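You operate a simulated robot arm through the tools that you are given. There is no shell and no other tool. Be economical: measure what you need, move in short steps, check, and stop when the job is done.

Carry out the task below with a simulated two-armed robot. There is one attempt and no reset: what you move stays moved.

Task
Pick up the red tube from the grey-top table with one hand, pass it to the other hand and put it in the teal tray on the stacked boxes. Set down upright: red tube.

It is judged by the outcome, as a careful person would: the job done as asked, and still so three seconds after it is handed in. It fails if anything else is knocked over, pushed out of place, dropped, spilled or broken.

Robot
Two 6-joint arms with two-finger grippers on one trunk, on a base that drives. Base frame: it is fixed to the floor where the robot stands at the start and does not move with it; the origin is under the middle of the robot, x ahead of it, y to its left, z up; the surface under the hand at the start is at about z = 0.85. Units: m, rad, N and s.
The left shoulder is at the start at [0.03, 0.178, 1.038], the right one opposite. With the tool pointing down near the work surface each hand reaches from about 0.46 to 0.84 m from the robot's upright axis, wherever it stands, measured 20 degrees to its own side. Places, roughly: red tube (7x7x21 cm) [0.5, 0.1, 1]; teal tray on the stacked boxes (14x26 cm) [-2.74, -0.98, 0.8]. Payload 2.54 kg a hand.
Tool frame (each hand has its own): the origin (TCP) lies between the finger pads and is the grasp point; the fingertips stand 0.03 m ahead of it; z points along the fingers, y is the line along which they close. Largest opening 0.116 m; the body of the gripper starts 0.095 m behind the TCP.
Orientation is that of the tool frame in the base frame, as [roll, pitch, yaw] about the fixed x, y, z axes, in that order (R = Rz(yaw) Ry(pitch) Rx(roll)). With the fingers straight down and closing along the base's y, the tool's x points along the base's -x, its y along +y and its z along -z.

Tools
- The arms move only by the tool drive_tool. It takes "left_steps", "right_steps" or both (then of equal length, played together; a hand with none holds still); each is a list of rows, each a list of 7 numbers: the shift along the base's x, y, z in m, then the turn, a rotation vector about the base's x, y, z in rad, then the opening, from 0 (shut) to 1 (fully open). In form: [[x, y, z, rx, ry, rz, gripper], ...]. A call has 1 to 8 rows; each row shifts and turns the commanded pose from where the row before left it. A row lasts 0.2 s, in which the tool goes at most 0.05 m and 0.15 rad; a call with a longer step from one row to the next is refused whole, and so is a gripper value outside its range. A pose out of reach is approached as far as the arm can. The call stops where the force on the tool passes 40 N (or 10 N more than at its start, if that is more) or the arm is blocked; 0.2 s more then pass. Each finger travels about 0.153 m/s and halts on what it meets, pressing with about 41 N; the grip force reading is that of the motor and also rises with nothing between the fingers. The clock runs only during rows and for 0.2 s after the last one: add rows that do not move to give the fingers time. The reply holds the time, the measured pose of the TCP, the force on the tool along the base axes, the opening and the grip force, in the units named above and with some noise, with the torque about the TCP (base axes, N m) and any sound that the robot's microphone picked up.
- Cameras (640 x 400 px; columns grow to the right, rows downward): "scene" is now at [0.04, 0.0033, 1.749]; the picture's right is [0.06, -1.00, 0.00], its down [-0.86, -0.05, -0.51] and it looks along [0.51, 0.03, -0.86] (base axes); focal length 272 px, centre (320, 200). "left" rides on the left gripper at [0.069, 0.015, -0.122] in its tool frame; the picture's right is [-0.21, 0.98, 0.00], its down [-0.83, -0.18, -0.53] and it looks along [-0.52, -0.11, 0.85] (tool axes); focal length 251 px, centre (320, 200). "right" rides on the right gripper at [0.069, -0.015, -0.122] in its tool frame; the picture's right is [0.21, 0.98, 0.00], its down [-0.83, 0.18, -0.53] and it looks along [-0.52, 0.11, 0.85] (tool axes); focal length 251 px, centre (320, 200). There is no depth. A picture from a camera that has moved, and an enlarged one, comes with that camera's place and axes in the base frame and with its lens.
- grab_frame(camera): a new picture of that camera. No time passes.
- lift_body(by): slides the trunk up (or, below 0, down) by that many m; the arms and the scene camera ride with it, the base frame stays. It gives what a move gives, with no picture.
- roll_base(legs): drives the robot by 1 to 6 legs, each [ahead, left, turn to the left] in m, m and rad, along the robot's own axes; the way and the turn of a leg run together, so that a leg with both is an arc; at most 1.5 m and 3.142 rad a leg. The arms and the cameras ride along, it lands a little off, and it stops where it bumps. It gives what a move gives.
- turn_head(pan, tilt): turns the head with the scene camera to pan (to the left, within 2.496 rad either way) and tilt (down, from -0.506 to 1.204), counted from straight ahead of the robot. It gives what a move gives.
- zoom(camera, box): a new picture of the part [left, top, right, bottom] of that camera's present view, enlarged. No time passes.
- sign_off(): hands the job in; it is judged then, once.

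Go step by step. Nothing tells you exact positions but the pictures and the camera data: compare them with the known pose of the tool, close in by small moves and look again before you grip or let go. The budget is 120 turns and 88 pictures, counting those below and the enlarged ones. Unless the task says otherwise, let go and move clear before handing in, and close with one line.

The tools are called by a JSON object that holds its "name" and its "arguments". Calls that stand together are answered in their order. drive_tool: Moves the arms, as the interface text tells. Its arguments: {"type":"object","properties":{"left_steps":{"type":"array"},"right_steps":{"type":"array"}},"required":[]} The other tools are called the same way: lift_body (by) slides the trunk up or down; roll_base (legs) drives the base; turn_head (pan, tilt) turns the head that bears the scene camera; grab_frame (camera) takes a picture; zoom (camera, box) takes an enlarged picture of a part of a camera's view; sign_off () hands the job in.

At the start:

```text
time_s: 0.0
left_position: [0.5077, 0.2904, 1.0989]
left_ee_rot: [-3.14, 0.001, 3.141]
left_ft_force: [0.6, 0.5, -0.4]
left_torque: [-0.02, 0.02, -0.02]
left_gripper_width: 0.1158
left_gripper_force: 0.1
right_position: [0.5226, -0.0865, 1.1748]
right_ee_rot: [-3.142, 0.0, 3.141]
right_ft_force: [-0.2, 0.1, 0.7]
right_torque: [-0.03, -0.01, 0.02]
right_gripper_width: 0.116
right_gripper_force: 0.0
trunk travel left (down, up): [-0.25, 0.29]
robot x, y, heading: [-0.0007, -0.0069, 0.001]
head pan, tilt: [0.063, 1.033]
```

scene: 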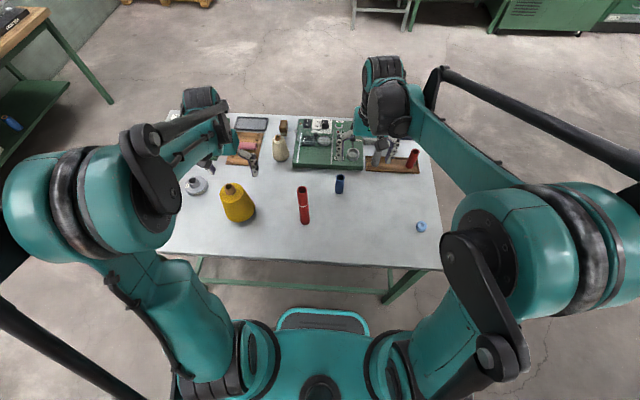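
right: 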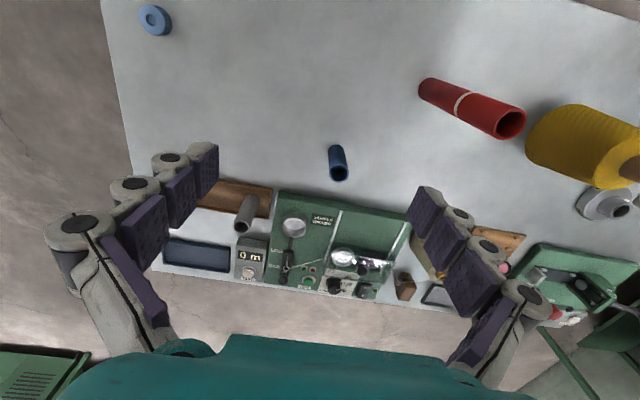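
left: 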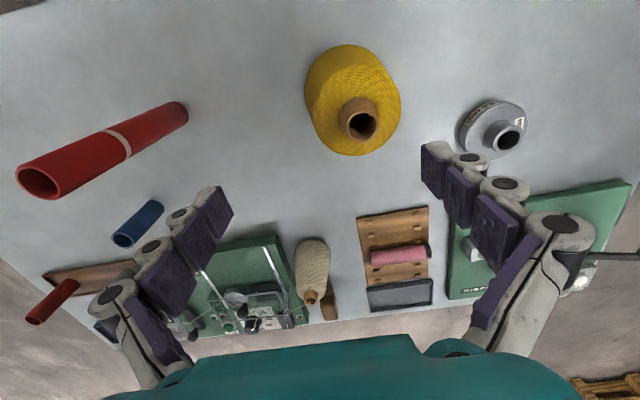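

The red tube stands near [0.49, 0.09], about 0.2 m tall, with the yellow cone to its left. I'll look closer before choosing the grasp.

{"name": "zoom", "arguments": {"camera": "scene", "box": [220, 110, 380, 250]}}

{"name": "turn_head", "arguments": {"pan": -2.496, "tilt": 0.35}}

{"name": "grab_frame", "arguments": {"camera": "scene"}}

```text
2.86 times, centred on (300, 180) of scene
camera zoom: at [0.04, 0.0033, 1.749], right [0.06, -1.0, 0.0], down [-0.86, -0.05, -0.51], along [0.51, 0.03, -0.86], focal length 776 px, centre (377, 257)
```

zoom: 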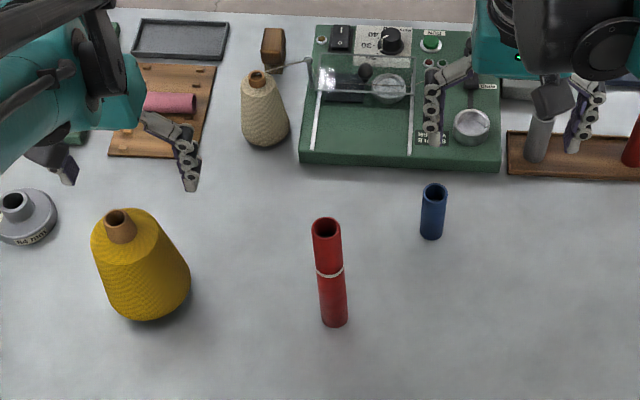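

```text
time_s: 2.3
left_position: [0.5071, 0.2914, 1.0995]
left_ee_rot: [3.141, 0.0, -3.141]
left_ft_force: [-0.3, 0.6, 0.1]
left_torque: [-0.04, 0.02, 0.04]
left_gripper_width: 0.116
left_gripper_force: 0.1
right_position: [0.5215, -0.0857, 1.1741]
right_ee_rot: [-3.14, 0.0, -3.141]
right_ft_force: [0.4, -1.1, 0.2]
right_torque: [0.03, -0.02, 0.0]
right_gripper_width: 0.1162
right_gripper_force: 0.1
trunk travel left (down, up): [-0.25, 0.29]
robot x, y, heading: [-0.0008, 0.0043, -0.004]
head pan, tilt: [-2.496, 0.351]
```

```text
83 pictures are left
camera scene: at [-0.1018, -0.057, 1.806], right [-0.6, 0.8, 0.0], down [0.27, 0.21, -0.94], along [-0.75, -0.57, -0.34], focal length 272 px, centre (320, 200)
```

scene: 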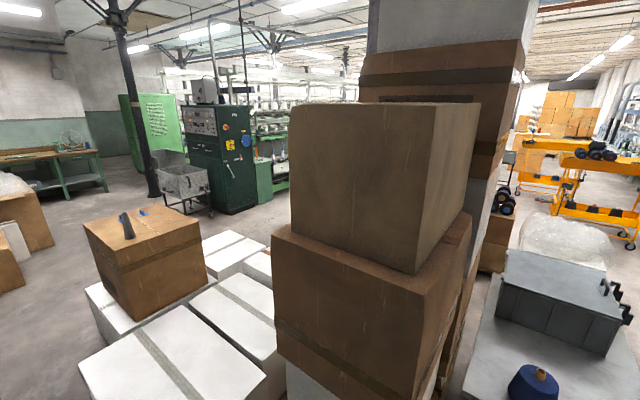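

The tray lies behind a pile of boxes, so I'll go and look for it later. First I turn the head back, raise the left hand and bring it over the tube.

{"name": "turn_head", "arguments": {"pan": 0.06, "tilt": 1.0}}

{"name": "drive_tool", "arguments": {"left_steps": [[0, 0, 0.04, 0, 0, 0, 1], [0, 0, 0.04, 0, 0, 0, 1], [0, -0.04, 0, 0, 0, 0, 1], [0, -0.04, 0, 0, 0, 0, 1], [0, -0.04, 0, 0, 0, 0, 1], [0, -0.03, 0, 0, 0, 0, 1]], "right_steps": [[0, -0.04, 0, 0, 0, 0, 1], [0, -0.04, 0, 0, 0, 0, 1], [0, -0.04, 0, 0, 0, 0, 1], [0, -0.04, 0, 0, 0, 0, 1], [0, 0, 0, 0, 0, 0, 1], [0, 0, 0, 0, 0, 0, 1]]}}

{"name": "grab_frame", "arguments": {"camera": "left"}}

{"name": "grab_frame", "arguments": {"camera": "scene"}}

```text
time_s: 4.6
left_position: [0.5069, 0.2914, 1.1001]
left_ee_rot: [-3.141, 0.0, 3.141]
left_ft_force: [-0.6, 0.7, 0.5]
left_torque: [0.0, 0.01, -0.01]
left_gripper_width: 0.116
left_gripper_force: 0.0
right_position: [0.5225, -0.0851, 1.174]
right_ee_rot: [3.141, 0.001, -3.141]
right_ft_force: [-0.3, 0.4, -0.6]
right_torque: [0.01, -0.04, 0.0]
right_gripper_width: 0.1161
right_gripper_force: 0.0
trunk travel left (down, up): [-0.25, 0.29]
robot x, y, heading: [-0.002, -0.0006, -0.001]
head pan, tilt: [0.059, 1.0]
```

```text
time_s: 6.0
left_position: [0.505, 0.1399, 1.1806]
left_ee_rot: [3.14, 0.0, -3.142]
left_ft_force: [0.5, 0.4, -0.7]
left_torque: [0.02, 0.02, 0.01]
left_gripper_width: 0.1158
left_gripper_force: 0.1
right_position: [0.5218, -0.2453, 1.1721]
right_ee_rot: [3.141, 0.001, -3.142]
right_ft_force: [0.3, 0.6, 0.3]
right_torque: [0.01, -0.02, -0.02]
right_gripper_width: 0.116
right_gripper_force: 0.1
trunk travel left (down, up): [-0.25, 0.29]
robot x, y, heading: [-0.0001, 0.0017, -0.001]
head pan, tilt: [0.059, 1.0]
```

```text
82 pictures are left
camera left: at [0.4376, 0.1551, 1.3014], right [0.21, 0.98, 0.0], down [0.83, -0.18, 0.53], along [0.52, -0.11, -0.85], focal length 251 px, centre (320, 200)
```

left: 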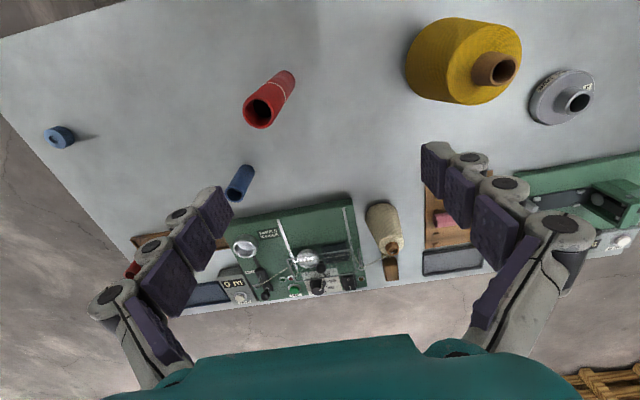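

```text
81 pictures are left
camera scene: at [0.0418, 0.0017, 1.7512], right [0.06, -1.0, 0.0], down [-0.84, -0.05, -0.54], along [0.54, 0.03, -0.84], focal length 272 px, centre (320, 200)
```

scene: 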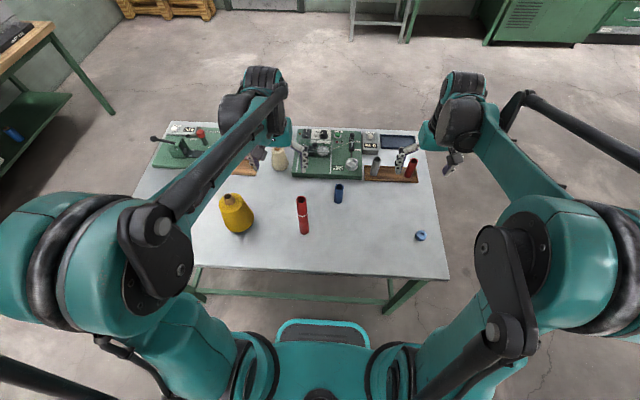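

The tube's top comes out at about [0.481, 0.087, 1.06] from both cameras. I'll centre the left hand over it, stopping just above the rim, and check.

{"name": "drive_tool", "arguments": {"left_steps": [[-0.023, -0.025, 0, 0, 0, 0, 1], [0, -0.028, 0, 0, 0, 0, 1], [0, 0, -0.04, 0, 0, 0, 1], [0, 0, -0.025, 0, 0, 0, 1], [0, 0, 0, 0, 0, 0, 1]]}}

{"name": "grab_frame", "arguments": {"camera": "left"}}

{"name": "zoom", "arguments": {"camera": "scene", "box": [220, 130, 380, 250]}}

```text
time_s: 7.2
left_position: [0.483, 0.0887, 1.1155]
left_ee_rot: [-3.141, 0.001, -3.142]
left_ft_force: [0.3, 0.3, 0.1]
left_torque: [-0.04, -0.01, 0.02]
left_gripper_width: 0.116
left_gripper_force: 0.1
right_position: [0.5223, -0.2446, 1.1718]
right_ee_rot: [-3.141, 0.001, -3.141]
right_ft_force: [0.1, 0.4, -0.7]
right_torque: [-0.02, 0.01, -0.02]
right_gripper_width: 0.116
right_gripper_force: 0.1
trunk travel left (down, up): [-0.25, 0.29]
robot x, y, heading: [0.002, 0.0035, -0.005]
head pan, tilt: [0.059, 1.0]
```

```text
80 pictures are left
camera left: at [0.4157, 0.1043, 1.237], right [0.21, 0.98, 0.0], down [0.83, -0.18, 0.53], along [0.52, -0.11, -0.85], focal length 251 px, centre (320, 200)
```

left: 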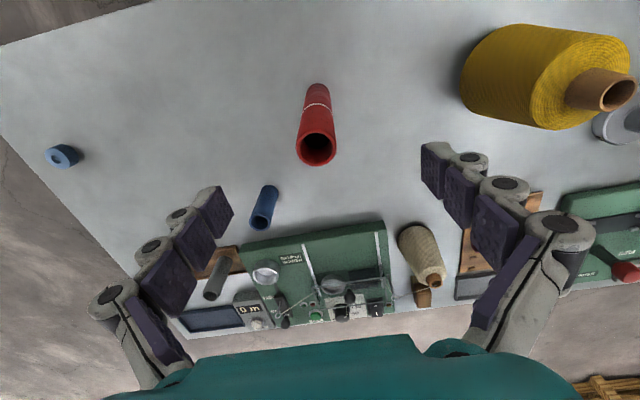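

```text
3.33 times, centred on (300, 190) of scene
camera zoom: at [0.042, 0.0034, 1.7512], right [0.06, -1.0, 0.0], down [-0.84, -0.05, -0.54], along [0.54, 0.03, -0.84], focal length 906 px, centre (387, 233)
```

zoom: 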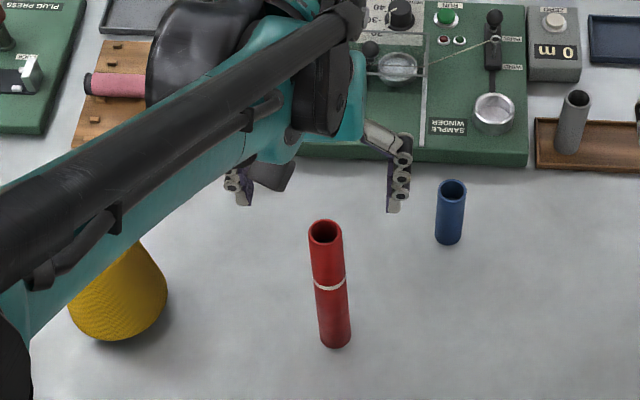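

The hand is centred to within a few millimetres. I'll nudge it, descend so the grip is about 3.5 cm below the rim, and close.

{"name": "drive_tool", "arguments": {"left_steps": [[-0.003, -0.002, -0.02, 0, 0, 0, 1], [0, 0, -0.035, 0, 0, 0, 1], [0, 0, -0.035, 0, 0, 0, 1], [0, 0, 0, 0, 0, 0, 0.6], [0, 0, 0, 0, 0, 0, 0.2], [0, 0, 0, 0, 0, 0, 0], [0, 0, 0, 0, 0, 0, 0]]}}

{"name": "grab_frame", "arguments": {"camera": "left"}}

{"name": "zoom", "arguments": {"camera": "scene", "box": [220, 130, 380, 250]}}

```text
time_s: 8.8
left_position: [0.4799, 0.0846, 1.0239]
left_ee_rot: [-3.141, 0.001, 3.141]
left_ft_force: [-1.6, 0.0, 1.6]
left_torque: [0.01, 0.08, -0.01]
left_gripper_width: 0.0302
left_gripper_force: 40.8
right_position: [0.522, -0.2448, 1.172]
right_ee_rot: [3.141, 0.0, -3.141]
right_ft_force: [-0.6, 0.0, 0.1]
right_torque: [-0.01, -0.03, -0.01]
right_gripper_width: 0.116
right_gripper_force: 0.0
trunk travel left (down, up): [-0.25, 0.29]
robot x, y, heading: [-0.0028, 0.0011, -0.002]
head pan, tilt: [0.059, 1.0]
```

```text
78 pictures are left
camera left: at [0.4118, 0.1016, 1.146], right [0.21, 0.98, 0.0], down [0.83, -0.18, 0.53], along [0.52, -0.11, -0.85], focal length 251 px, centre (320, 200)
```

left: 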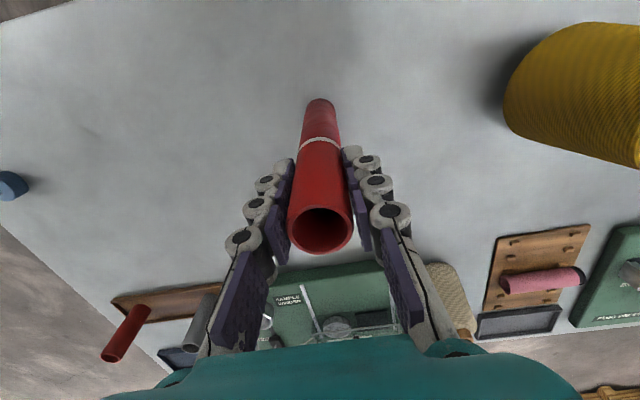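

```text
3.33 times, centred on (300, 190) of scene
camera zoom: at [0.0418, 0.0031, 1.7512], right [0.06, -1.0, 0.0], down [-0.84, -0.05, -0.54], along [0.54, 0.03, -0.84], focal length 906 px, centre (387, 233)
```

zoom: 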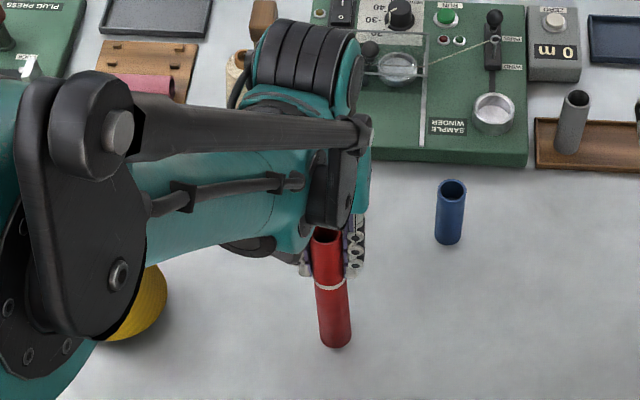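

The tube is gripped (width 30 mm). I'll lift it clear, then look around for the route to the tray.

{"name": "drive_tool", "arguments": {"left_steps": [[0, 0, 0.03, 0, 0, 0, 0], [0, 0, 0.04, 0, 0, 0, 0], [0, 0, 0.04, 0, 0, 0, 0], [0, 0, 0.04, 0, 0, 0, 0], [0, 0, 0.03, 0, 0, 0, 0], [0, 0, 0, 0, 0, 0, 0]]}}

{"name": "turn_head", "arguments": {"pan": 2.496, "tilt": 0.4}}

{"name": "grab_frame", "arguments": {"camera": "scene"}}

{"name": "turn_head", "arguments": {"pan": -1.7, "tilt": 0.6}}

{"name": "grab_frame", "arguments": {"camera": "scene"}}

```text
time_s: 10.2
left_position: [0.4795, 0.0853, 1.2057]
left_ee_rot: [-3.141, -0.001, -3.141]
left_ft_force: [0.5, 0.2, -1.4]
left_torque: [0.0, 0.04, 0.01]
left_gripper_width: 0.0301
left_gripper_force: 40.8
right_position: [0.5238, -0.2447, 1.172]
right_ee_rot: [-3.14, 0.0, 3.141]
right_ft_force: [0.1, 0.2, -0.1]
right_torque: [0.0, -0.01, -0.01]
right_gripper_width: 0.1159
right_gripper_force: 0.0
trunk travel left (down, up): [-0.25, 0.29]
robot x, y, heading: [0.0015, 0.0011, -0.003]
head pan, tilt: [0.059, 1.0]
```

```text
time_s: 12.4
left_position: [0.481, 0.0839, 1.2054]
left_ee_rot: [-3.142, -0.001, 3.141]
left_ft_force: [0.7, 0.1, 0.0]
left_torque: [0.02, 0.03, 0.01]
left_gripper_width: 0.03
left_gripper_force: 41.2
right_position: [0.5218, -0.2457, 1.1739]
right_ee_rot: [-3.142, 0.001, 3.14]
right_ft_force: [0.1, -0.7, 0.0]
right_torque: [0.02, 0.0, -0.02]
right_gripper_width: 0.1163
right_gripper_force: 0.0
trunk travel left (down, up): [-0.25, 0.29]
robot x, y, heading: [0.0016, -0.0024, 0.003]
head pan, tilt: [2.496, 0.4]
```

```text
76 pictures are left
camera scene: at [-0.1014, 0.0548, 1.8015], right [0.6, 0.8, 0.0], down [0.31, -0.23, -0.92], along [-0.74, 0.55, -0.39], focal length 272 px, centre (320, 200)
```

scene: 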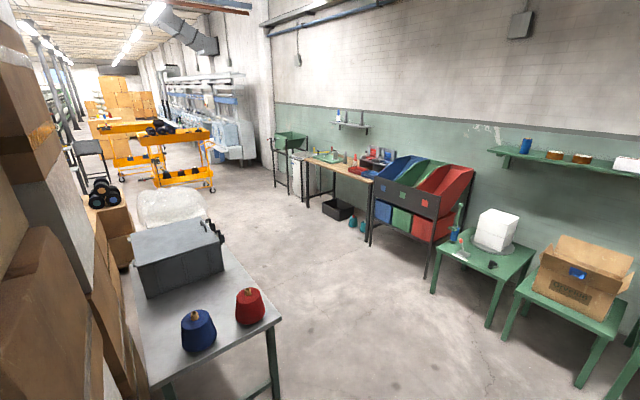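

```text
time_s: 15.8
left_position: [0.4797, 0.0844, 1.2058]
left_ee_rot: [-3.141, 0.0, 3.141]
left_ft_force: [-0.4, -0.4, -0.8]
left_torque: [0.02, 0.01, 0.01]
left_gripper_width: 0.0302
left_gripper_force: 40.8
right_position: [0.5227, -0.2456, 1.1728]
right_ee_rot: [-3.141, -0.001, 3.141]
right_ft_force: [0.4, -0.2, 0.8]
right_torque: [0.03, 0.01, 0.0]
right_gripper_width: 0.116
right_gripper_force: 0.1
trunk travel left (down, up): [-0.25, 0.29]
robot x, y, heading: [-0.0004, -0.0048, 0.001]
head pan, tilt: [-1.7, 0.6]
```

```text
75 pictures are left
camera scene: at [-0.0388, -0.0887, 1.7832], right [-0.99, 0.13, 0.0], down [0.07, 0.56, -0.83], along [-0.11, -0.82, -0.56], focal length 272 px, centre (320, 200)
```

scene: 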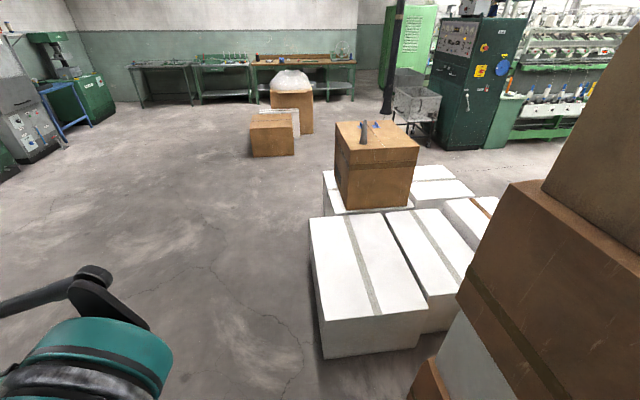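

The tray sits behind a box pile and a table, and the open route is round the left side: along the corridor at y≈1.1, then back toward the tray. I'll raise the trunk, turn left and drive into the corridor.

{"name": "lift_body", "arguments": {"by": 0.12}}

{"name": "turn_head", "arguments": {"pan": 0, "tilt": 0.6}}

{"name": "roll_base", "arguments": {"legs": [[-0.1, 0, 0], [0, 0, 1.571]]}}

{"name": "grab_frame", "arguments": {"camera": "scene"}}

```text
time_s: 17.3
left_position: [0.4818, 0.085, 1.3246]
left_ee_rot: [3.141, -0.001, -3.141]
left_ft_force: [-0.1, 0.2, 0.1]
left_torque: [0.01, -0.02, -0.02]
left_gripper_width: 0.0301
left_gripper_force: 40.7
right_position: [0.5234, -0.2461, 1.2923]
right_ee_rot: [-3.141, 0.0, -3.141]
right_ft_force: [-0.1, 0.5, -0.6]
right_torque: [-0.03, 0.0, 0.01]
right_gripper_width: 0.1159
right_gripper_force: 0.0
trunk travel left (down, up): [-0.37, 0.17]
robot x, y, heading: [0.004, -0.0012, -0.001]
head pan, tilt: [-1.7, 0.6]
```

```text
time_s: 19.1
left_position: [0.4813, 0.0846, 1.3248]
left_ee_rot: [-3.141, 0.0, -3.141]
left_ft_force: [0.6, 0.0, -1.3]
left_torque: [0.0, -0.01, 0.0]
left_gripper_width: 0.0301
left_gripper_force: 41.5
right_position: [0.5217, -0.2453, 1.2925]
right_ee_rot: [-3.141, 0.0, 3.141]
right_ft_force: [-0.2, -1.1, -1.1]
right_torque: [-0.01, 0.02, -0.02]
right_gripper_width: 0.1161
right_gripper_force: 0.0
trunk travel left (down, up): [-0.37, 0.17]
robot x, y, heading: [0.0002, -0.0019, 0.005]
head pan, tilt: [0.0, 0.6]
```

```text
time_s: 24.1
left_position: [-0.1943, 0.4781, 1.3265]
left_ee_rot: [3.14, 0.001, -1.553]
left_ft_force: [-0.2, 0.3, -0.9]
left_torque: [0.0, -0.03, 0.0]
left_gripper_width: 0.0301
left_gripper_force: 40.9
right_position: [0.1354, 0.5267, 1.2933]
right_ee_rot: [3.141, -0.002, -1.552]
right_ft_force: [0.6, -0.1, 0.4]
right_torque: [0.03, -0.01, -0.01]
right_gripper_width: 0.1162
right_gripper_force: 0.1
trunk travel left (down, up): [-0.37, 0.17]
robot x, y, heading: [-0.0969, -0.0004, 1.589]
head pan, tilt: [0.0, 0.6]
```

```text
74 pictures are left
camera scene: at [-0.0983, 0.0578, 1.9032], right [1.0, 0.02, 0.0], down [0.01, -0.56, -0.82], along [-0.02, 0.82, -0.57], focal length 272 px, centre (320, 200)
```

scene: 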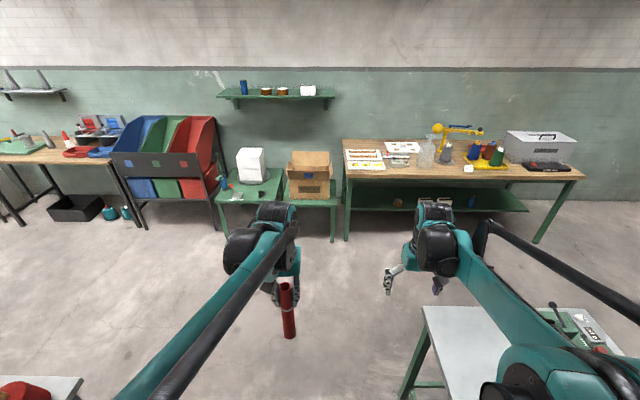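

The corridor is clear. I'll go ahead to y≈0.95, turn left and look along it.

{"name": "roll_base", "arguments": {"legs": [[0.98, 0, 0], [0, 0, 1.553]]}}

{"name": "turn_head", "arguments": {"pan": 0.3, "tilt": 0.45}}

{"name": "grab_frame", "arguments": {"camera": "scene"}}

```text
time_s: 33.0
left_position: [-0.5916, 0.8971, 1.3246]
left_ee_rot: [-3.141, 0.001, 0.011]
left_ft_force: [0.5, -0.5, -0.8]
left_torque: [0.03, 0.01, 0.02]
left_gripper_width: 0.0301
left_gripper_force: 40.6
right_position: [-0.6399, 1.2275, 1.2932]
right_ee_rot: [-3.141, 0.0, 0.013]
right_ft_force: [-0.5, -0.5, -0.2]
right_torque: [0.0, -0.01, 0.03]
right_gripper_width: 0.1164
right_gripper_force: 0.0
trunk travel left (down, up): [-0.37, 0.17]
robot x, y, heading: [-0.1135, 0.9898, -3.127]
head pan, tilt: [0.0, 0.6]
```

```text
time_s: 33.9
left_position: [-0.5921, 0.8977, 1.3238]
left_ee_rot: [3.141, -0.002, 0.012]
left_ft_force: [-0.3, -0.9, 0.7]
left_torque: [-0.01, 0.02, 0.02]
left_gripper_width: 0.0302
left_gripper_force: 41.4
right_position: [-0.639, 1.2279, 1.2932]
right_ee_rot: [-3.141, 0.001, 0.014]
right_ft_force: [-0.5, 0.9, 0.1]
right_torque: [-0.02, 0.0, 0.01]
right_gripper_width: 0.1161
right_gripper_force: 0.1
trunk travel left (down, up): [-0.37, 0.17]
robot x, y, heading: [-0.1117, 0.9903, -3.127]
head pan, tilt: [0.3, 0.45]
```

```text
73 pictures are left
camera scene: at [-0.1693, 0.9601, 1.9167], right [-0.31, 0.95, 0.0], down [0.41, 0.13, -0.9], along [-0.86, -0.28, -0.44], focal length 272 px, centre (320, 200)
```

scene: 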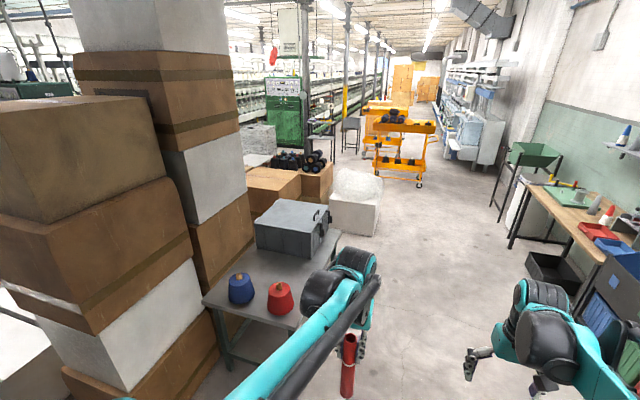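

The table and piles are on the left, with the tray hidden beyond the tall pile. I'll keep to the right and drive along the corridor, then look left.

{"name": "roll_base", "arguments": {"legs": [[0.1, -0.25, 0], [1.5, 0, 0]]}}

{"name": "turn_head", "arguments": {"pan": 0.95, "tilt": 0.5}}

{"name": "grab_frame", "arguments": {"camera": "scene"}}

```text
time_s: 42.8
left_position: [-2.2061, 1.1276, 1.3241]
left_ee_rot: [3.141, 0.001, 0.016]
left_ft_force: [0.3, 0.5, 0.7]
left_torque: [0.03, 0.0, -0.04]
left_gripper_width: 0.03
left_gripper_force: 40.9
right_position: [-2.2538, 1.4576, 1.2917]
right_ee_rot: [3.14, 0.001, 0.017]
right_ft_force: [-0.6, -0.3, 0.3]
right_torque: [0.0, -0.05, -0.02]
right_gripper_width: 0.116
right_gripper_force: 0.1
trunk travel left (down, up): [-0.37, 0.17]
robot x, y, heading: [-1.7276, 1.2166, -3.127]
head pan, tilt: [0.3, 0.45]
```

```text
time_s: 43.9
left_position: [-2.2062, 1.1291, 1.3257]
left_ee_rot: [-3.14, 0.001, 0.015]
left_ft_force: [-0.3, 0.3, -0.8]
left_torque: [-0.01, 0.04, -0.02]
left_gripper_width: 0.03
left_gripper_force: 40.6
right_position: [-2.2538, 1.459, 1.2914]
right_ee_rot: [-3.141, 0.0, 0.015]
right_ft_force: [0.5, -0.5, 0.5]
right_torque: [0.01, -0.02, -0.01]
right_gripper_width: 0.1157
right_gripper_force: 0.0
trunk travel left (down, up): [-0.37, 0.17]
robot x, y, heading: [-1.7252, 1.2181, -3.127]
head pan, tilt: [0.949, 0.499]
```

```text
72 pictures are left
camera scene: at [-1.7478, 1.1455, 1.9123], right [-0.82, 0.57, 0.0], down [0.27, 0.39, -0.88], along [-0.5, -0.72, -0.48], focal length 272 px, centre (320, 200)
```

scene: 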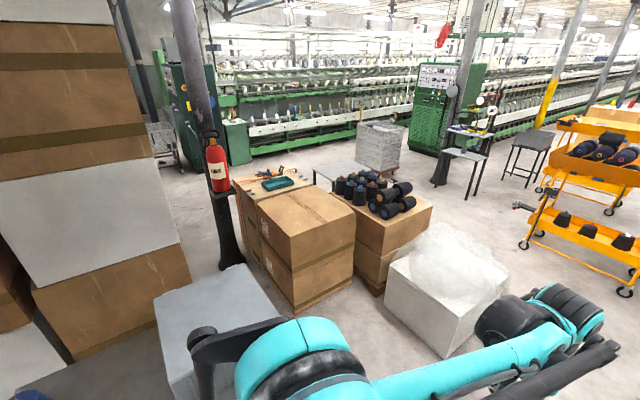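

There's the teal tray on the boxes behind the front carton. I'll zoom in.

{"name": "zoom", "arguments": {"camera": "scene", "box": [190, 140, 450, 320]}}

{"name": "zoom", "arguments": {"camera": "scene", "box": [225, 155, 325, 220]}}

```text
2.22 times, centred on (320, 230) of scene
camera zoom: at [-1.7478, 1.1455, 1.9123], right [-0.82, 0.57, 0.0], down [0.27, 0.39, -0.88], along [-0.5, -0.72, -0.48], focal length 604 px, centre (320, 133)
```

zoom: 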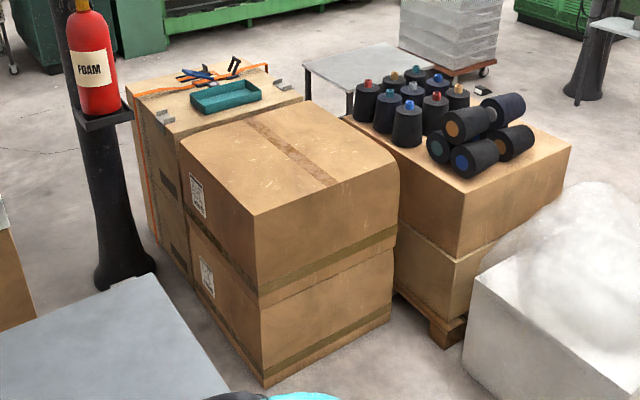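

```text
6.15 times, centred on (275, 188) of scene
camera zoom: at [-1.7478, 1.1455, 1.9123], right [-0.82, 0.57, 0.0], down [0.27, 0.39, -0.88], along [-0.5, -0.72, -0.48], focal length 1672 px, centre (597, 277)
```

zoom: 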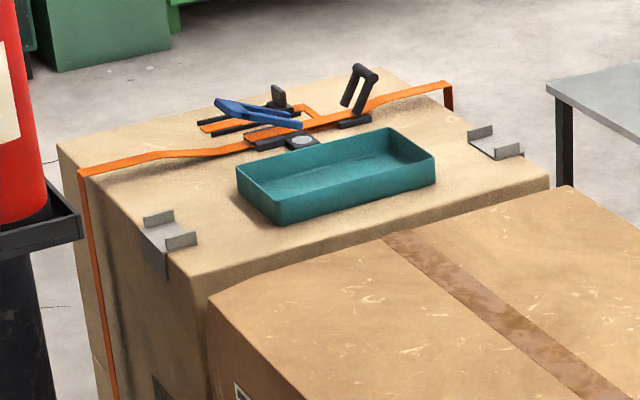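

The tray is on the rear carton stack, about [-2.75,-0.98], with cartons in front and a column on its left; its back side looks open. I'll go further along the corridor and look for a way round.

{"name": "roll_base", "arguments": {"legs": [[1.1, -0.05, 0]]}}

{"name": "turn_head", "arguments": {"pan": 0.7, "tilt": 0.55}}

{"name": "grab_frame", "arguments": {"camera": "scene"}}

{"name": "turn_head", "arguments": {"pan": 1.6, "tilt": 0.5}}

{"name": "grab_frame", "arguments": {"camera": "scene"}}

```text
time_s: 49.6
left_position: [-3.3292, 1.1636, 1.3253]
left_ee_rot: [3.139, -0.001, 0.013]
left_ft_force: [0.4, -0.3, -0.8]
left_torque: [0.01, -0.03, -0.01]
left_gripper_width: 0.0302
left_gripper_force: 41.3
right_position: [-3.3762, 1.4916, 1.2927]
right_ee_rot: [-3.14, -0.001, 0.014]
right_ft_force: [-0.4, -0.4, 0.3]
right_torque: [-0.03, 0.0, 0.02]
right_gripper_width: 0.1159
right_gripper_force: 0.1
trunk travel left (down, up): [-0.37, 0.17]
robot x, y, heading: [-2.8513, 1.2541, -3.127]
head pan, tilt: [0.949, 0.499]
```

```text
time_s: 50.4
left_position: [-3.3282, 1.1637, 1.3244]
left_ee_rot: [3.141, 0.0, 0.014]
left_ft_force: [-1.1, 0.0, -0.7]
left_torque: [-0.06, -0.01, -0.01]
left_gripper_width: 0.0298
left_gripper_force: 40.4
right_position: [-3.376, 1.4922, 1.2934]
right_ee_rot: [-3.141, 0.002, 0.013]
right_ft_force: [0.6, -0.6, -0.1]
right_torque: [0.01, 0.02, 0.0]
right_gripper_width: 0.1159
right_gripper_force: 0.1
trunk travel left (down, up): [-0.37, 0.17]
robot x, y, heading: [-2.8482, 1.2519, -3.128]
head pan, tilt: [0.7, 0.55]
```

```text
69 pictures are left
camera scene: at [-2.8866, 1.195, 1.9077], right [-0.65, 0.76, 0.0], down [0.39, 0.34, -0.85], along [-0.64, -0.56, -0.52], focal length 272 px, centre (320, 200)
```

scene: 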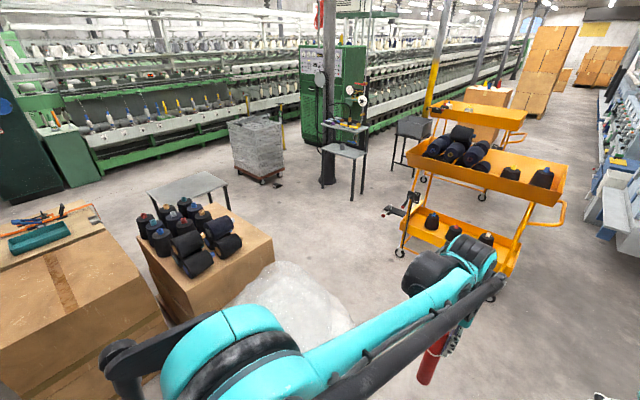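

```text
time_s: 51.6
left_position: [-3.3301, 1.1631, 1.3259]
left_ee_rot: [3.14, -0.001, 0.015]
left_ft_force: [0.1, -0.1, 0.2]
left_torque: [-0.02, 0.0, -0.02]
left_gripper_width: 0.0301
left_gripper_force: 40.7
right_position: [-3.3756, 1.4921, 1.2913]
right_ee_rot: [-3.14, -0.001, 0.017]
right_ft_force: [-0.3, 0.1, 0.4]
right_torque: [0.0, 0.0, 0.02]
right_gripper_width: 0.1165
right_gripper_force: 0.0
trunk travel left (down, up): [-0.37, 0.17]
robot x, y, heading: [-2.8503, 1.2557, -3.126]
head pan, tilt: [1.6, 0.499]
```

```text
68 pictures are left
camera scene: at [-2.815, 1.1629, 1.9123], right [-1.0, -0.04, 0.0], down [-0.02, 0.48, -0.88], along [0.04, -0.88, -0.48], focal length 272 px, centre (320, 200)
```

scene: 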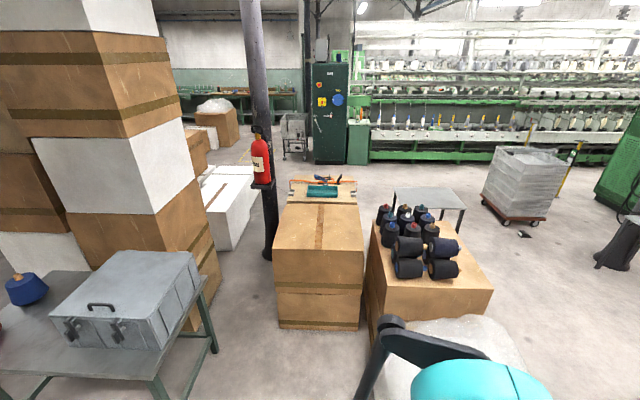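

The back of the stack is open floor, reachable between the bubble-wrapped box and the orange trolley. I'll face -y and slide right to x≈-4.5, then check.

{"name": "roll_base", "arguments": {"legs": [[0, 0, 1.556], [0, -1.45, 0]]}}

{"name": "turn_head", "arguments": {"pan": 0, "tilt": 0.75}}

{"name": "grab_frame", "arguments": {"camera": "scene"}}

```text
time_s: 62.5
left_position: [-4.1957, 0.7828, 1.3241]
left_ee_rot: [3.141, 0.0, 1.558]
left_ft_force: [-0.2, -0.7, -0.7]
left_torque: [0.0, 0.03, 0.01]
left_gripper_width: 0.0301
left_gripper_force: 41.4
right_position: [-4.5256, 0.7458, 1.2925]
right_ee_rot: [-3.141, -0.001, 1.558]
right_ft_force: [0.0, 0.5, -0.1]
right_torque: [0.02, 0.0, 0.01]
right_gripper_width: 0.1158
right_gripper_force: 0.0
trunk travel left (down, up): [-0.37, 0.17]
robot x, y, heading: [-4.2709, 1.2653, -1.584]
head pan, tilt: [1.6, 0.499]
```

```text
time_s: 64.1
left_position: [-4.1944, 0.784, 1.3261]
left_ee_rot: [3.141, 0.002, 1.557]
left_ft_force: [0.1, -0.3, -0.5]
left_torque: [-0.01, -0.01, 0.01]
left_gripper_width: 0.0302
left_gripper_force: 41.1
right_position: [-4.5241, 0.7444, 1.2918]
right_ee_rot: [3.141, 0.0, 1.557]
right_ft_force: [-0.2, -0.2, -0.7]
right_torque: [0.02, 0.02, 0.01]
right_gripper_width: 0.1161
right_gripper_force: 0.0
trunk travel left (down, up): [-0.37, 0.17]
robot x, y, heading: [-4.2707, 1.2633, -1.584]
head pan, tilt: [0.0, 0.75]
```

```text
67 pictures are left
camera scene: at [-4.2714, 1.2095, 1.8903], right [-1.0, 0.01, 0.0], down [0.01, 0.68, -0.73], along [-0.01, -0.73, -0.68], focal length 272 px, centre (320, 200)
```

scene: 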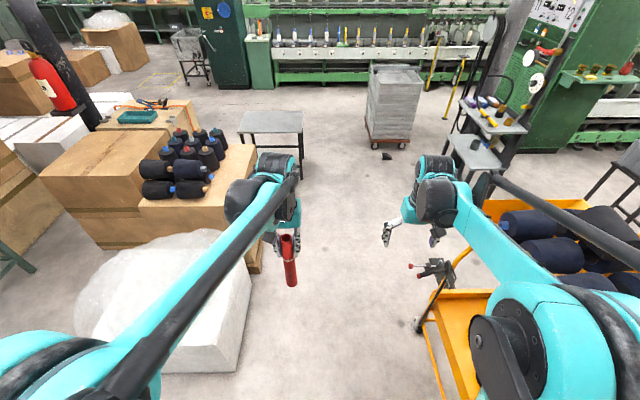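

The gap is passable, but the right elbow comes near the trolley's shelves. I'll raise the trunk for clearance, go ahead past the bubble box, then ease right and stop to look.

{"name": "lift_body", "arguments": {"by": 0.16}}

{"name": "roll_base", "arguments": {"legs": [[1.3, 0.0, 0.013], [0.4, -0.25, 0]]}}

{"name": "grab_frame", "arguments": {"camera": "scene"}}

```text
time_s: 66.0
left_position: [-4.1947, 0.7823, 1.4841]
left_ee_rot: [-3.141, 0.0, 1.557]
left_ft_force: [-0.2, 0.8, -0.3]
left_torque: [0.01, 0.01, 0.02]
left_gripper_width: 0.0301
left_gripper_force: 41.4
right_position: [-4.5251, 0.7448, 1.4518]
right_ee_rot: [3.141, 0.0, 1.556]
right_ft_force: [0.1, 0.2, 0.0]
right_torque: [0.02, 0.0, 0.02]
right_gripper_width: 0.116
right_gripper_force: 0.0
trunk travel left (down, up): [-0.53, 0.01]
robot x, y, heading: [-4.2755, 1.2621, -1.584]
head pan, tilt: [0.0, 0.75]
```

```text
time_s: 74.9
left_position: [-4.4179, -0.9172, 1.4847]
left_ee_rot: [3.141, -0.001, 1.587]
left_ft_force: [-0.6, 0.7, -0.5]
left_torque: [0.0, 0.01, 0.0]
left_gripper_width: 0.03
left_gripper_force: 41.0
right_position: [-4.7478, -0.9636, 1.4531]
right_ee_rot: [-3.141, 0.0, 1.586]
right_ft_force: [0.3, -0.5, 0.1]
right_torque: [0.01, -0.02, 0.01]
right_gripper_width: 0.1157
right_gripper_force: 0.1
trunk travel left (down, up): [-0.53, 0.01]
robot x, y, heading: [-4.513, -0.4405, -1.558]
head pan, tilt: [0.0, 0.75]
```

```text
66 pictures are left
camera scene: at [-4.5081, -0.4921, 2.0504], right [-1.0, -0.02, 0.0], down [-0.01, 0.68, -0.73], along [0.01, -0.73, -0.68], focal length 272 px, centre (320, 200)
```

scene: 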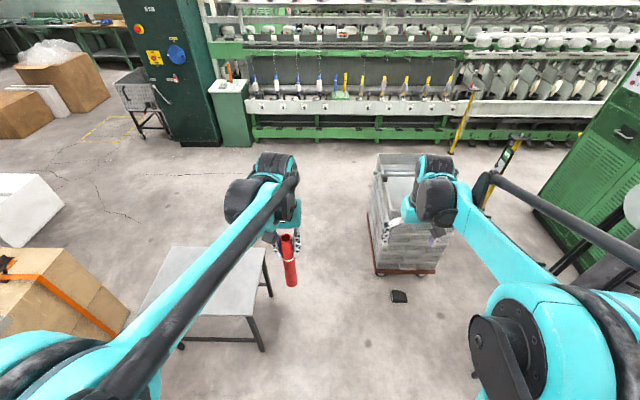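

The lane between the grey table and the crate pallet is clear at this x. I'll go through, slide left behind the stack and turn to face it.

{"name": "roll_base", "arguments": {"legs": [[1.5, 0, -0.01], [0.5, 0, 0], [0, 1.45, 0], [0, 0.3, 0], [0, 0, 3.12]]}}

{"name": "turn_head", "arguments": {"pan": 0, "tilt": 0.8}}

{"name": "grab_frame", "arguments": {"camera": "scene"}}

```text
time_s: 100.6
left_position: [-2.8116, -1.9233, 1.4845]
left_ee_rot: [-3.141, -0.001, -1.561]
left_ft_force: [-1.4, -0.2, -0.4]
left_torque: [0.01, 0.0, -0.02]
left_gripper_width: 0.0301
left_gripper_force: 40.7
right_position: [-2.4803, -1.878, 1.4532]
right_ee_rot: [-3.141, 0.0, -1.561]
right_ft_force: [-0.2, 0.2, 0.5]
right_torque: [-0.02, -0.01, -0.04]
right_gripper_width: 0.1158
right_gripper_force: 0.2
trunk travel left (down, up): [-0.53, 0.01]
robot x, y, heading: [-2.7207, -2.4034, 1.581]
head pan, tilt: [0.0, 0.75]
```

```text
time_s: 101.3
left_position: [-2.8117, -1.9232, 1.4853]
left_ee_rot: [3.14, -0.001, -1.559]
left_ft_force: [0.4, 0.5, 0.4]
left_torque: [0.01, -0.01, 0.0]
left_gripper_width: 0.03
left_gripper_force: 40.6
right_position: [-2.4815, -1.8776, 1.4527]
right_ee_rot: [-3.141, 0.0, -1.56]
right_ft_force: [-0.3, -0.2, 0.3]
right_torque: [-0.03, -0.02, -0.04]
right_gripper_width: 0.1159
right_gripper_force: 0.1
trunk travel left (down, up): [-0.53, 0.01]
robot x, y, heading: [-2.7254, -2.4016, 1.582]
head pan, tilt: [0.0, 0.799]
```

```text
65 pictures are left
camera scene: at [-2.7196, -2.352, 2.0464], right [1.0, 0.01, 0.0], down [0.01, -0.72, -0.7], along [-0.01, 0.7, -0.72], focal length 272 px, centre (320, 200)
```

scene: 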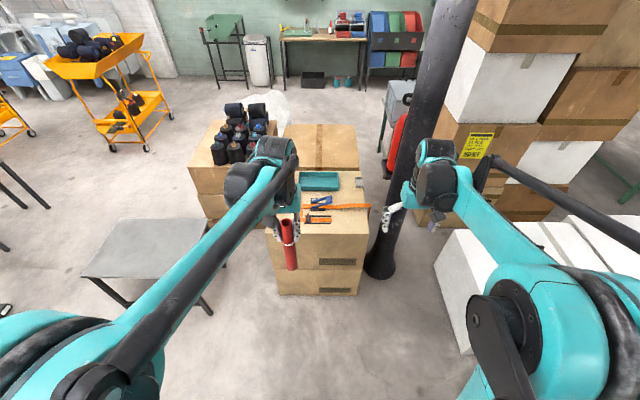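

I'm behind the stack, facing it, with the column to the right. This spot is free for the handover, so I'll bring the tube toward the centre with the left hand and tilt the right hand forward about 50° to take it lower down.

{"name": "drive_tool", "arguments": {"left_steps": [[0.03, 0.03, 0, 0, 0, 0, 0], [0.03, 0.04, 0, 0, 0, 0, 0], [0, 0, 0, 0, 0, 0, 0], [0, 0, 0, 0, 0, 0, 0], [0, 0, 0, 0, 0, 0, 0], [0, 0, 0, 0, 0, 0, 0], [0, 0, 0, 0, 0, 0, 0]], "right_steps": [[0, 0, 0, 0.145, 0, 0, 1], [0, 0, 0, 0.145, 0, 0, 1], [0, 0, 0, 0.145, 0, 0, 1], [0, 0, -0.013, 0.145, 0, 0, 1], [0, 0, -0.02, 0.145, 0, 0, 1], [0, 0, -0.02, 0.145, 0, 0, 1], [0, 0, 0, 0, 0, 0, 1]]}}

{"name": "turn_head", "arguments": {"pan": 0, "tilt": 0.9}}

{"name": "grab_frame", "arguments": {"camera": "scene"}}

{"name": "grab_frame", "arguments": {"camera": "right"}}

```text
time_s: 102.9
left_position: [-2.7525, -1.8542, 1.4854]
left_ee_rot: [-3.141, 0.001, -1.56]
left_ft_force: [0.6, -0.6, -0.7]
left_torque: [-0.01, 0.02, 0.01]
left_gripper_width: 0.03
left_gripper_force: 40.3
right_position: [-2.482, -1.8769, 1.4008]
right_ee_rot: [-3.13, 0.873, -1.556]
right_ft_force: [-0.7, -0.3, 0.1]
right_torque: [0.01, 0.0, 0.02]
right_gripper_width: 0.1159
right_gripper_force: 0.2
trunk travel left (down, up): [-0.53, 0.01]
robot x, y, heading: [-2.7213, -2.4028, 1.578]
head pan, tilt: [0.0, 0.799]
```

```text
time_s: 103.5
left_position: [-2.7526, -1.8531, 1.4843]
left_ee_rot: [-3.14, 0.0, -1.561]
left_ft_force: [-0.3, 0.6, 0.3]
left_torque: [0.03, 0.01, -0.02]
left_gripper_width: 0.0302
left_gripper_force: 41.2
right_position: [-2.4813, -1.8771, 1.401]
right_ee_rot: [-3.13, 0.869, -1.555]
right_ft_force: [-1.2, -0.1, -0.2]
right_torque: [0.0, 0.0, 0.01]
right_gripper_width: 0.1161
right_gripper_force: 0.1
trunk travel left (down, up): [-0.53, 0.01]
robot x, y, heading: [-2.7212, -2.4012, 1.582]
head pan, tilt: [0.0, 0.901]
```

```text
64 pictures are left
camera scene: at [-2.7194, -2.3573, 2.0385], right [1.0, 0.01, 0.0], down [0.01, -0.78, -0.62], along [-0.01, 0.62, -0.78], focal length 272 px, centre (320, 200)
```

scene: 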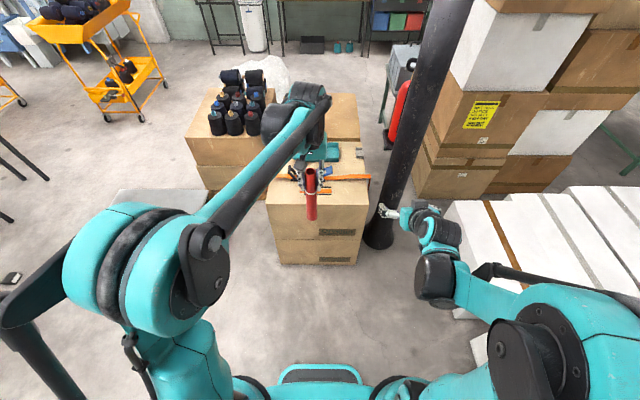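

```text
63 pictures are left
camera right: at [-2.4659, -2.0141, 1.4253], right [-0.97, -0.14, -0.17], down [-0.19, 0.12, 0.97], along [-0.12, 0.98, -0.15], focal length 251 px, centre (320, 200)
```

right: 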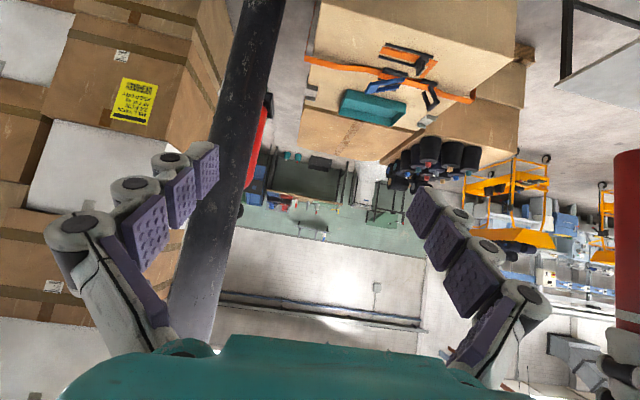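

The right hand tilted fine. I'll draw it back and slide it across to stand just behind the tube at mid-height, then look.

{"name": "drive_tool", "arguments": {"right_steps": [[0, -0.05, 0, 0, 0, 0, 1], [0, -0.05, 0, 0, 0, 0, 1], [-0.045, 0, 0, 0, 0, 0, 1], [-0.045, 0, 0, 0, 0, 0, 1], [-0.045, 0, 0, 0, 0, 0, 1], [-0.045, 0, 0, 0, 0, 0, 1], [0, 0, 0, 0, 0, 0, 1]]}}

{"name": "grab_frame", "arguments": {"camera": "scene"}}

{"name": "grab_frame", "arguments": {"camera": "right"}}

```text
time_s: 105.1
left_position: [-2.7528, -1.8533, 1.4846]
left_ee_rot: [3.14, -0.001, -1.559]
left_ft_force: [0.5, -1.5, -1.3]
left_torque: [0.04, 0.03, -0.03]
left_gripper_width: 0.0301
left_gripper_force: 41.1
right_position: [-2.6614, -1.9758, 1.4018]
right_ee_rot: [-3.129, 0.871, -1.555]
right_ft_force: [-0.4, 0.7, 0.0]
right_torque: [0.02, 0.0, 0.02]
right_gripper_width: 0.116
right_gripper_force: 0.2
trunk travel left (down, up): [-0.53, 0.01]
robot x, y, heading: [-2.7256, -2.4013, 1.584]
head pan, tilt: [0.0, 0.901]
```

```text
62 pictures are left
camera scene: at [-2.7184, -2.3583, 2.0385], right [1.0, 0.01, 0.0], down [0.01, -0.78, -0.62], along [-0.01, 0.62, -0.78], focal length 272 px, centre (320, 200)
```

scene: 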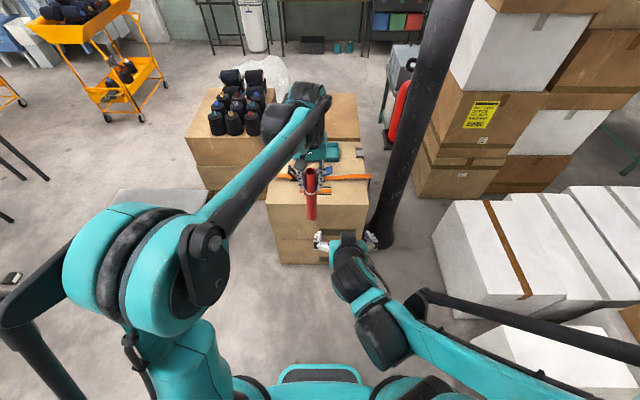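

```text
61 pictures are left
camera right: at [-2.646, -2.1135, 1.4264], right [-0.97, -0.14, -0.17], down [-0.19, 0.12, 0.97], along [-0.12, 0.98, -0.15], focal length 251 px, centre (320, 200)
```

right: 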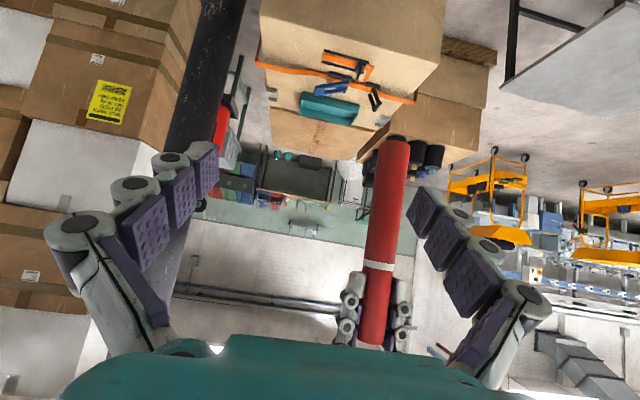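

The alignment in height looks good: the tube's lower half lines up with the open fingers. I'll finish the sideways move and go halfway forward.

{"name": "drive_tool", "arguments": {"right_steps": [[-0.045, 0, 0, 0, 0, 0, 1], [-0.046, 0, 0, 0, 0, 0, 1], [0, 0.03, 0, 0, 0, 0, 1], [0, 0.03, 0, 0, 0, 0, 1], [0, 0, 0, 0, 0, 0, 1]]}}

{"name": "grab_frame", "arguments": {"camera": "right"}}

{"name": "zoom", "arguments": {"camera": "scene", "box": [240, 130, 400, 270]}}

```text
time_s: 106.3
left_position: [-2.7522, -1.855, 1.484]
left_ee_rot: [-3.141, 0.002, -1.562]
left_ft_force: [-0.6, -1.1, -1.4]
left_torque: [0.02, 0.01, 0.03]
left_gripper_width: 0.0302
left_gripper_force: 41.2
right_position: [-2.7533, -1.9176, 1.4006]
right_ee_rot: [-3.129, 0.871, -1.554]
right_ft_force: [-0.1, -0.8, 0.1]
right_torque: [0.02, -0.03, 0.0]
right_gripper_width: 0.1159
right_gripper_force: 0.1
trunk travel left (down, up): [-0.53, 0.01]
robot x, y, heading: [-2.7252, -2.4021, 1.578]
head pan, tilt: [0.0, 0.901]
```

```text
60 pictures are left
camera right: at [-2.737, -2.0549, 1.4254], right [-0.97, -0.14, -0.17], down [-0.19, 0.12, 0.97], along [-0.12, 0.98, -0.15], focal length 251 px, centre (320, 200)
```

right: 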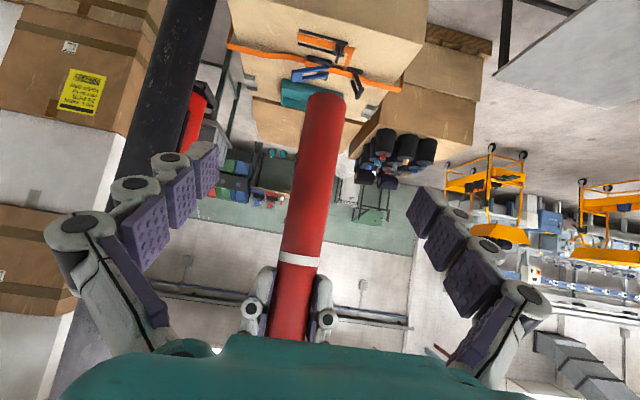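

```text
2.86 times, centred on (320, 200) of scene
camera zoom: at [-2.72, -2.3591, 2.0385], right [1.0, 0.01, 0.0], down [0.01, -0.78, -0.62], along [-0.01, 0.62, -0.78], focal length 776 px, centre (320, 200)
```

zoom: 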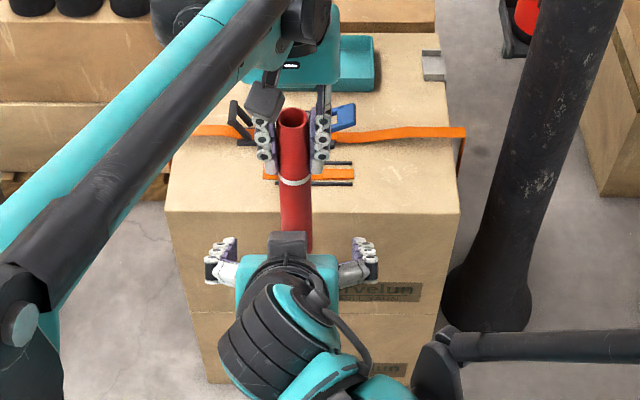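

The tube is centred between the right fingers. I'll advance the last 6 cm and check before closing.

{"name": "drive_tool", "arguments": {"right_steps": [[0, 0.02, 0, 0, 0, 0, 1], [0, 0.02, 0, 0, 0, 0, 1], [0, 0.022, 0, 0, 0, 0, 1], [0, 0, 0, 0, 0, 0, 1]]}}

{"name": "grab_frame", "arguments": {"camera": "right"}}

{"name": "zoom", "arguments": {"camera": "scene", "box": [240, 130, 400, 270]}}

```text
time_s: 107.3
left_position: [-2.7529, -1.8539, 1.484]
left_ee_rot: [3.141, 0.0, -1.559]
left_ft_force: [0.0, 0.1, 0.6]
left_torque: [-0.04, 0.0, 0.02]
left_gripper_width: 0.03
left_gripper_force: 40.7
right_position: [-2.7522, -1.8537, 1.3984]
right_ee_rot: [-3.13, 0.871, -1.556]
right_ft_force: [-0.3, 0.0, -0.2]
right_torque: [0.01, 0.0, 0.0]
right_gripper_width: 0.116
right_gripper_force: 0.1
trunk travel left (down, up): [-0.53, 0.01]
robot x, y, heading: [-2.7207, -2.4048, 1.585]
head pan, tilt: [0.0, 0.901]
```

```text
58 pictures are left
camera right: at [-2.7375, -1.9919, 1.4237], right [-0.97, -0.14, -0.17], down [-0.19, 0.12, 0.97], along [-0.12, 0.98, -0.15], focal length 251 px, centre (320, 200)
```

right: 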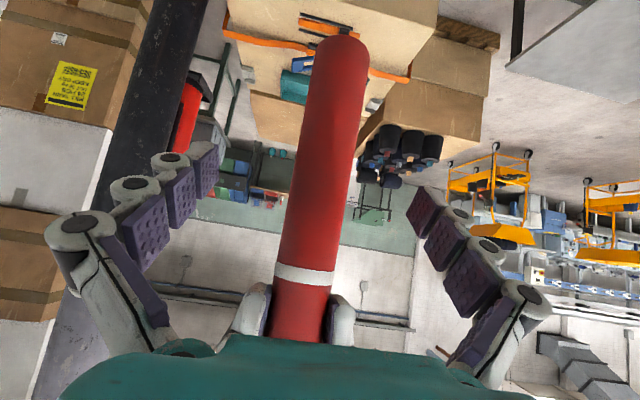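

```text
2.86 times, centred on (320, 200) of scene
camera zoom: at [-2.7198, -2.3572, 2.0384], right [1.0, 0.01, 0.0], down [0.01, -0.78, -0.62], along [-0.01, 0.62, -0.78], focal length 776 px, centre (320, 200)
```

zoom: 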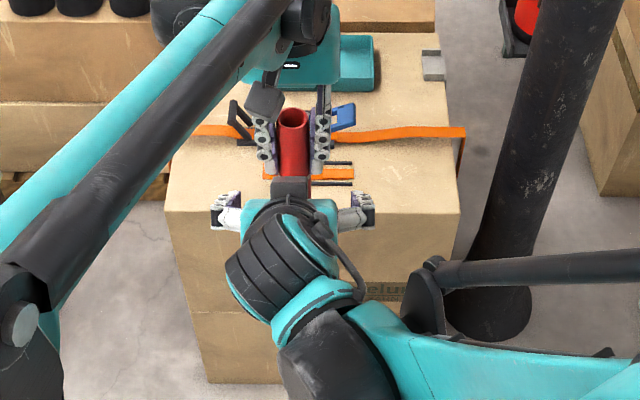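

The TCP is on the tube axis, about 9 cm above its foot. Closing the right gripper.

{"name": "drive_tool", "arguments": {"right_steps": [[0, 0, 0, 0, 0, 0, 0.6], [0, 0, 0, 0, 0, 0, 0.3], [0, 0, 0, 0, 0, 0, 0], [0, 0, 0, 0, 0, 0, 0], [0, 0, 0, 0, 0, 0, 0]]}}

{"name": "grab_frame", "arguments": {"camera": "right"}}

```text
time_s: 108.5
left_position: [-2.7524, -1.8522, 1.4835]
left_ee_rot: [3.141, 0.0, -1.559]
left_ft_force: [0.0, 0.2, -2.8]
left_torque: [0.05, -0.05, 0.01]
left_gripper_width: 0.0301
left_gripper_force: 40.9
right_position: [-2.7523, -1.855, 1.3993]
right_ee_rot: [-3.129, 0.872, -1.555]
right_ft_force: [1.5, -0.4, 1.0]
right_torque: [0.03, 0.1, 0.01]
right_gripper_width: 0.031
right_gripper_force: 41.2
trunk travel left (down, up): [-0.53, 0.01]
robot x, y, heading: [-2.724, -2.4004, 1.584]
head pan, tilt: [0.0, 0.901]
```

```text
56 pictures are left
camera right: at [-2.7374, -1.9924, 1.4237], right [-0.97, -0.14, -0.17], down [-0.19, 0.12, 0.97], along [-0.12, 0.98, -0.15], focal length 251 px, centre (320, 200)
```

right: 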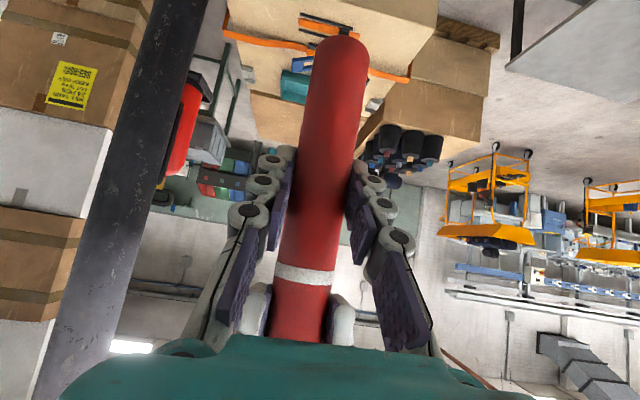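

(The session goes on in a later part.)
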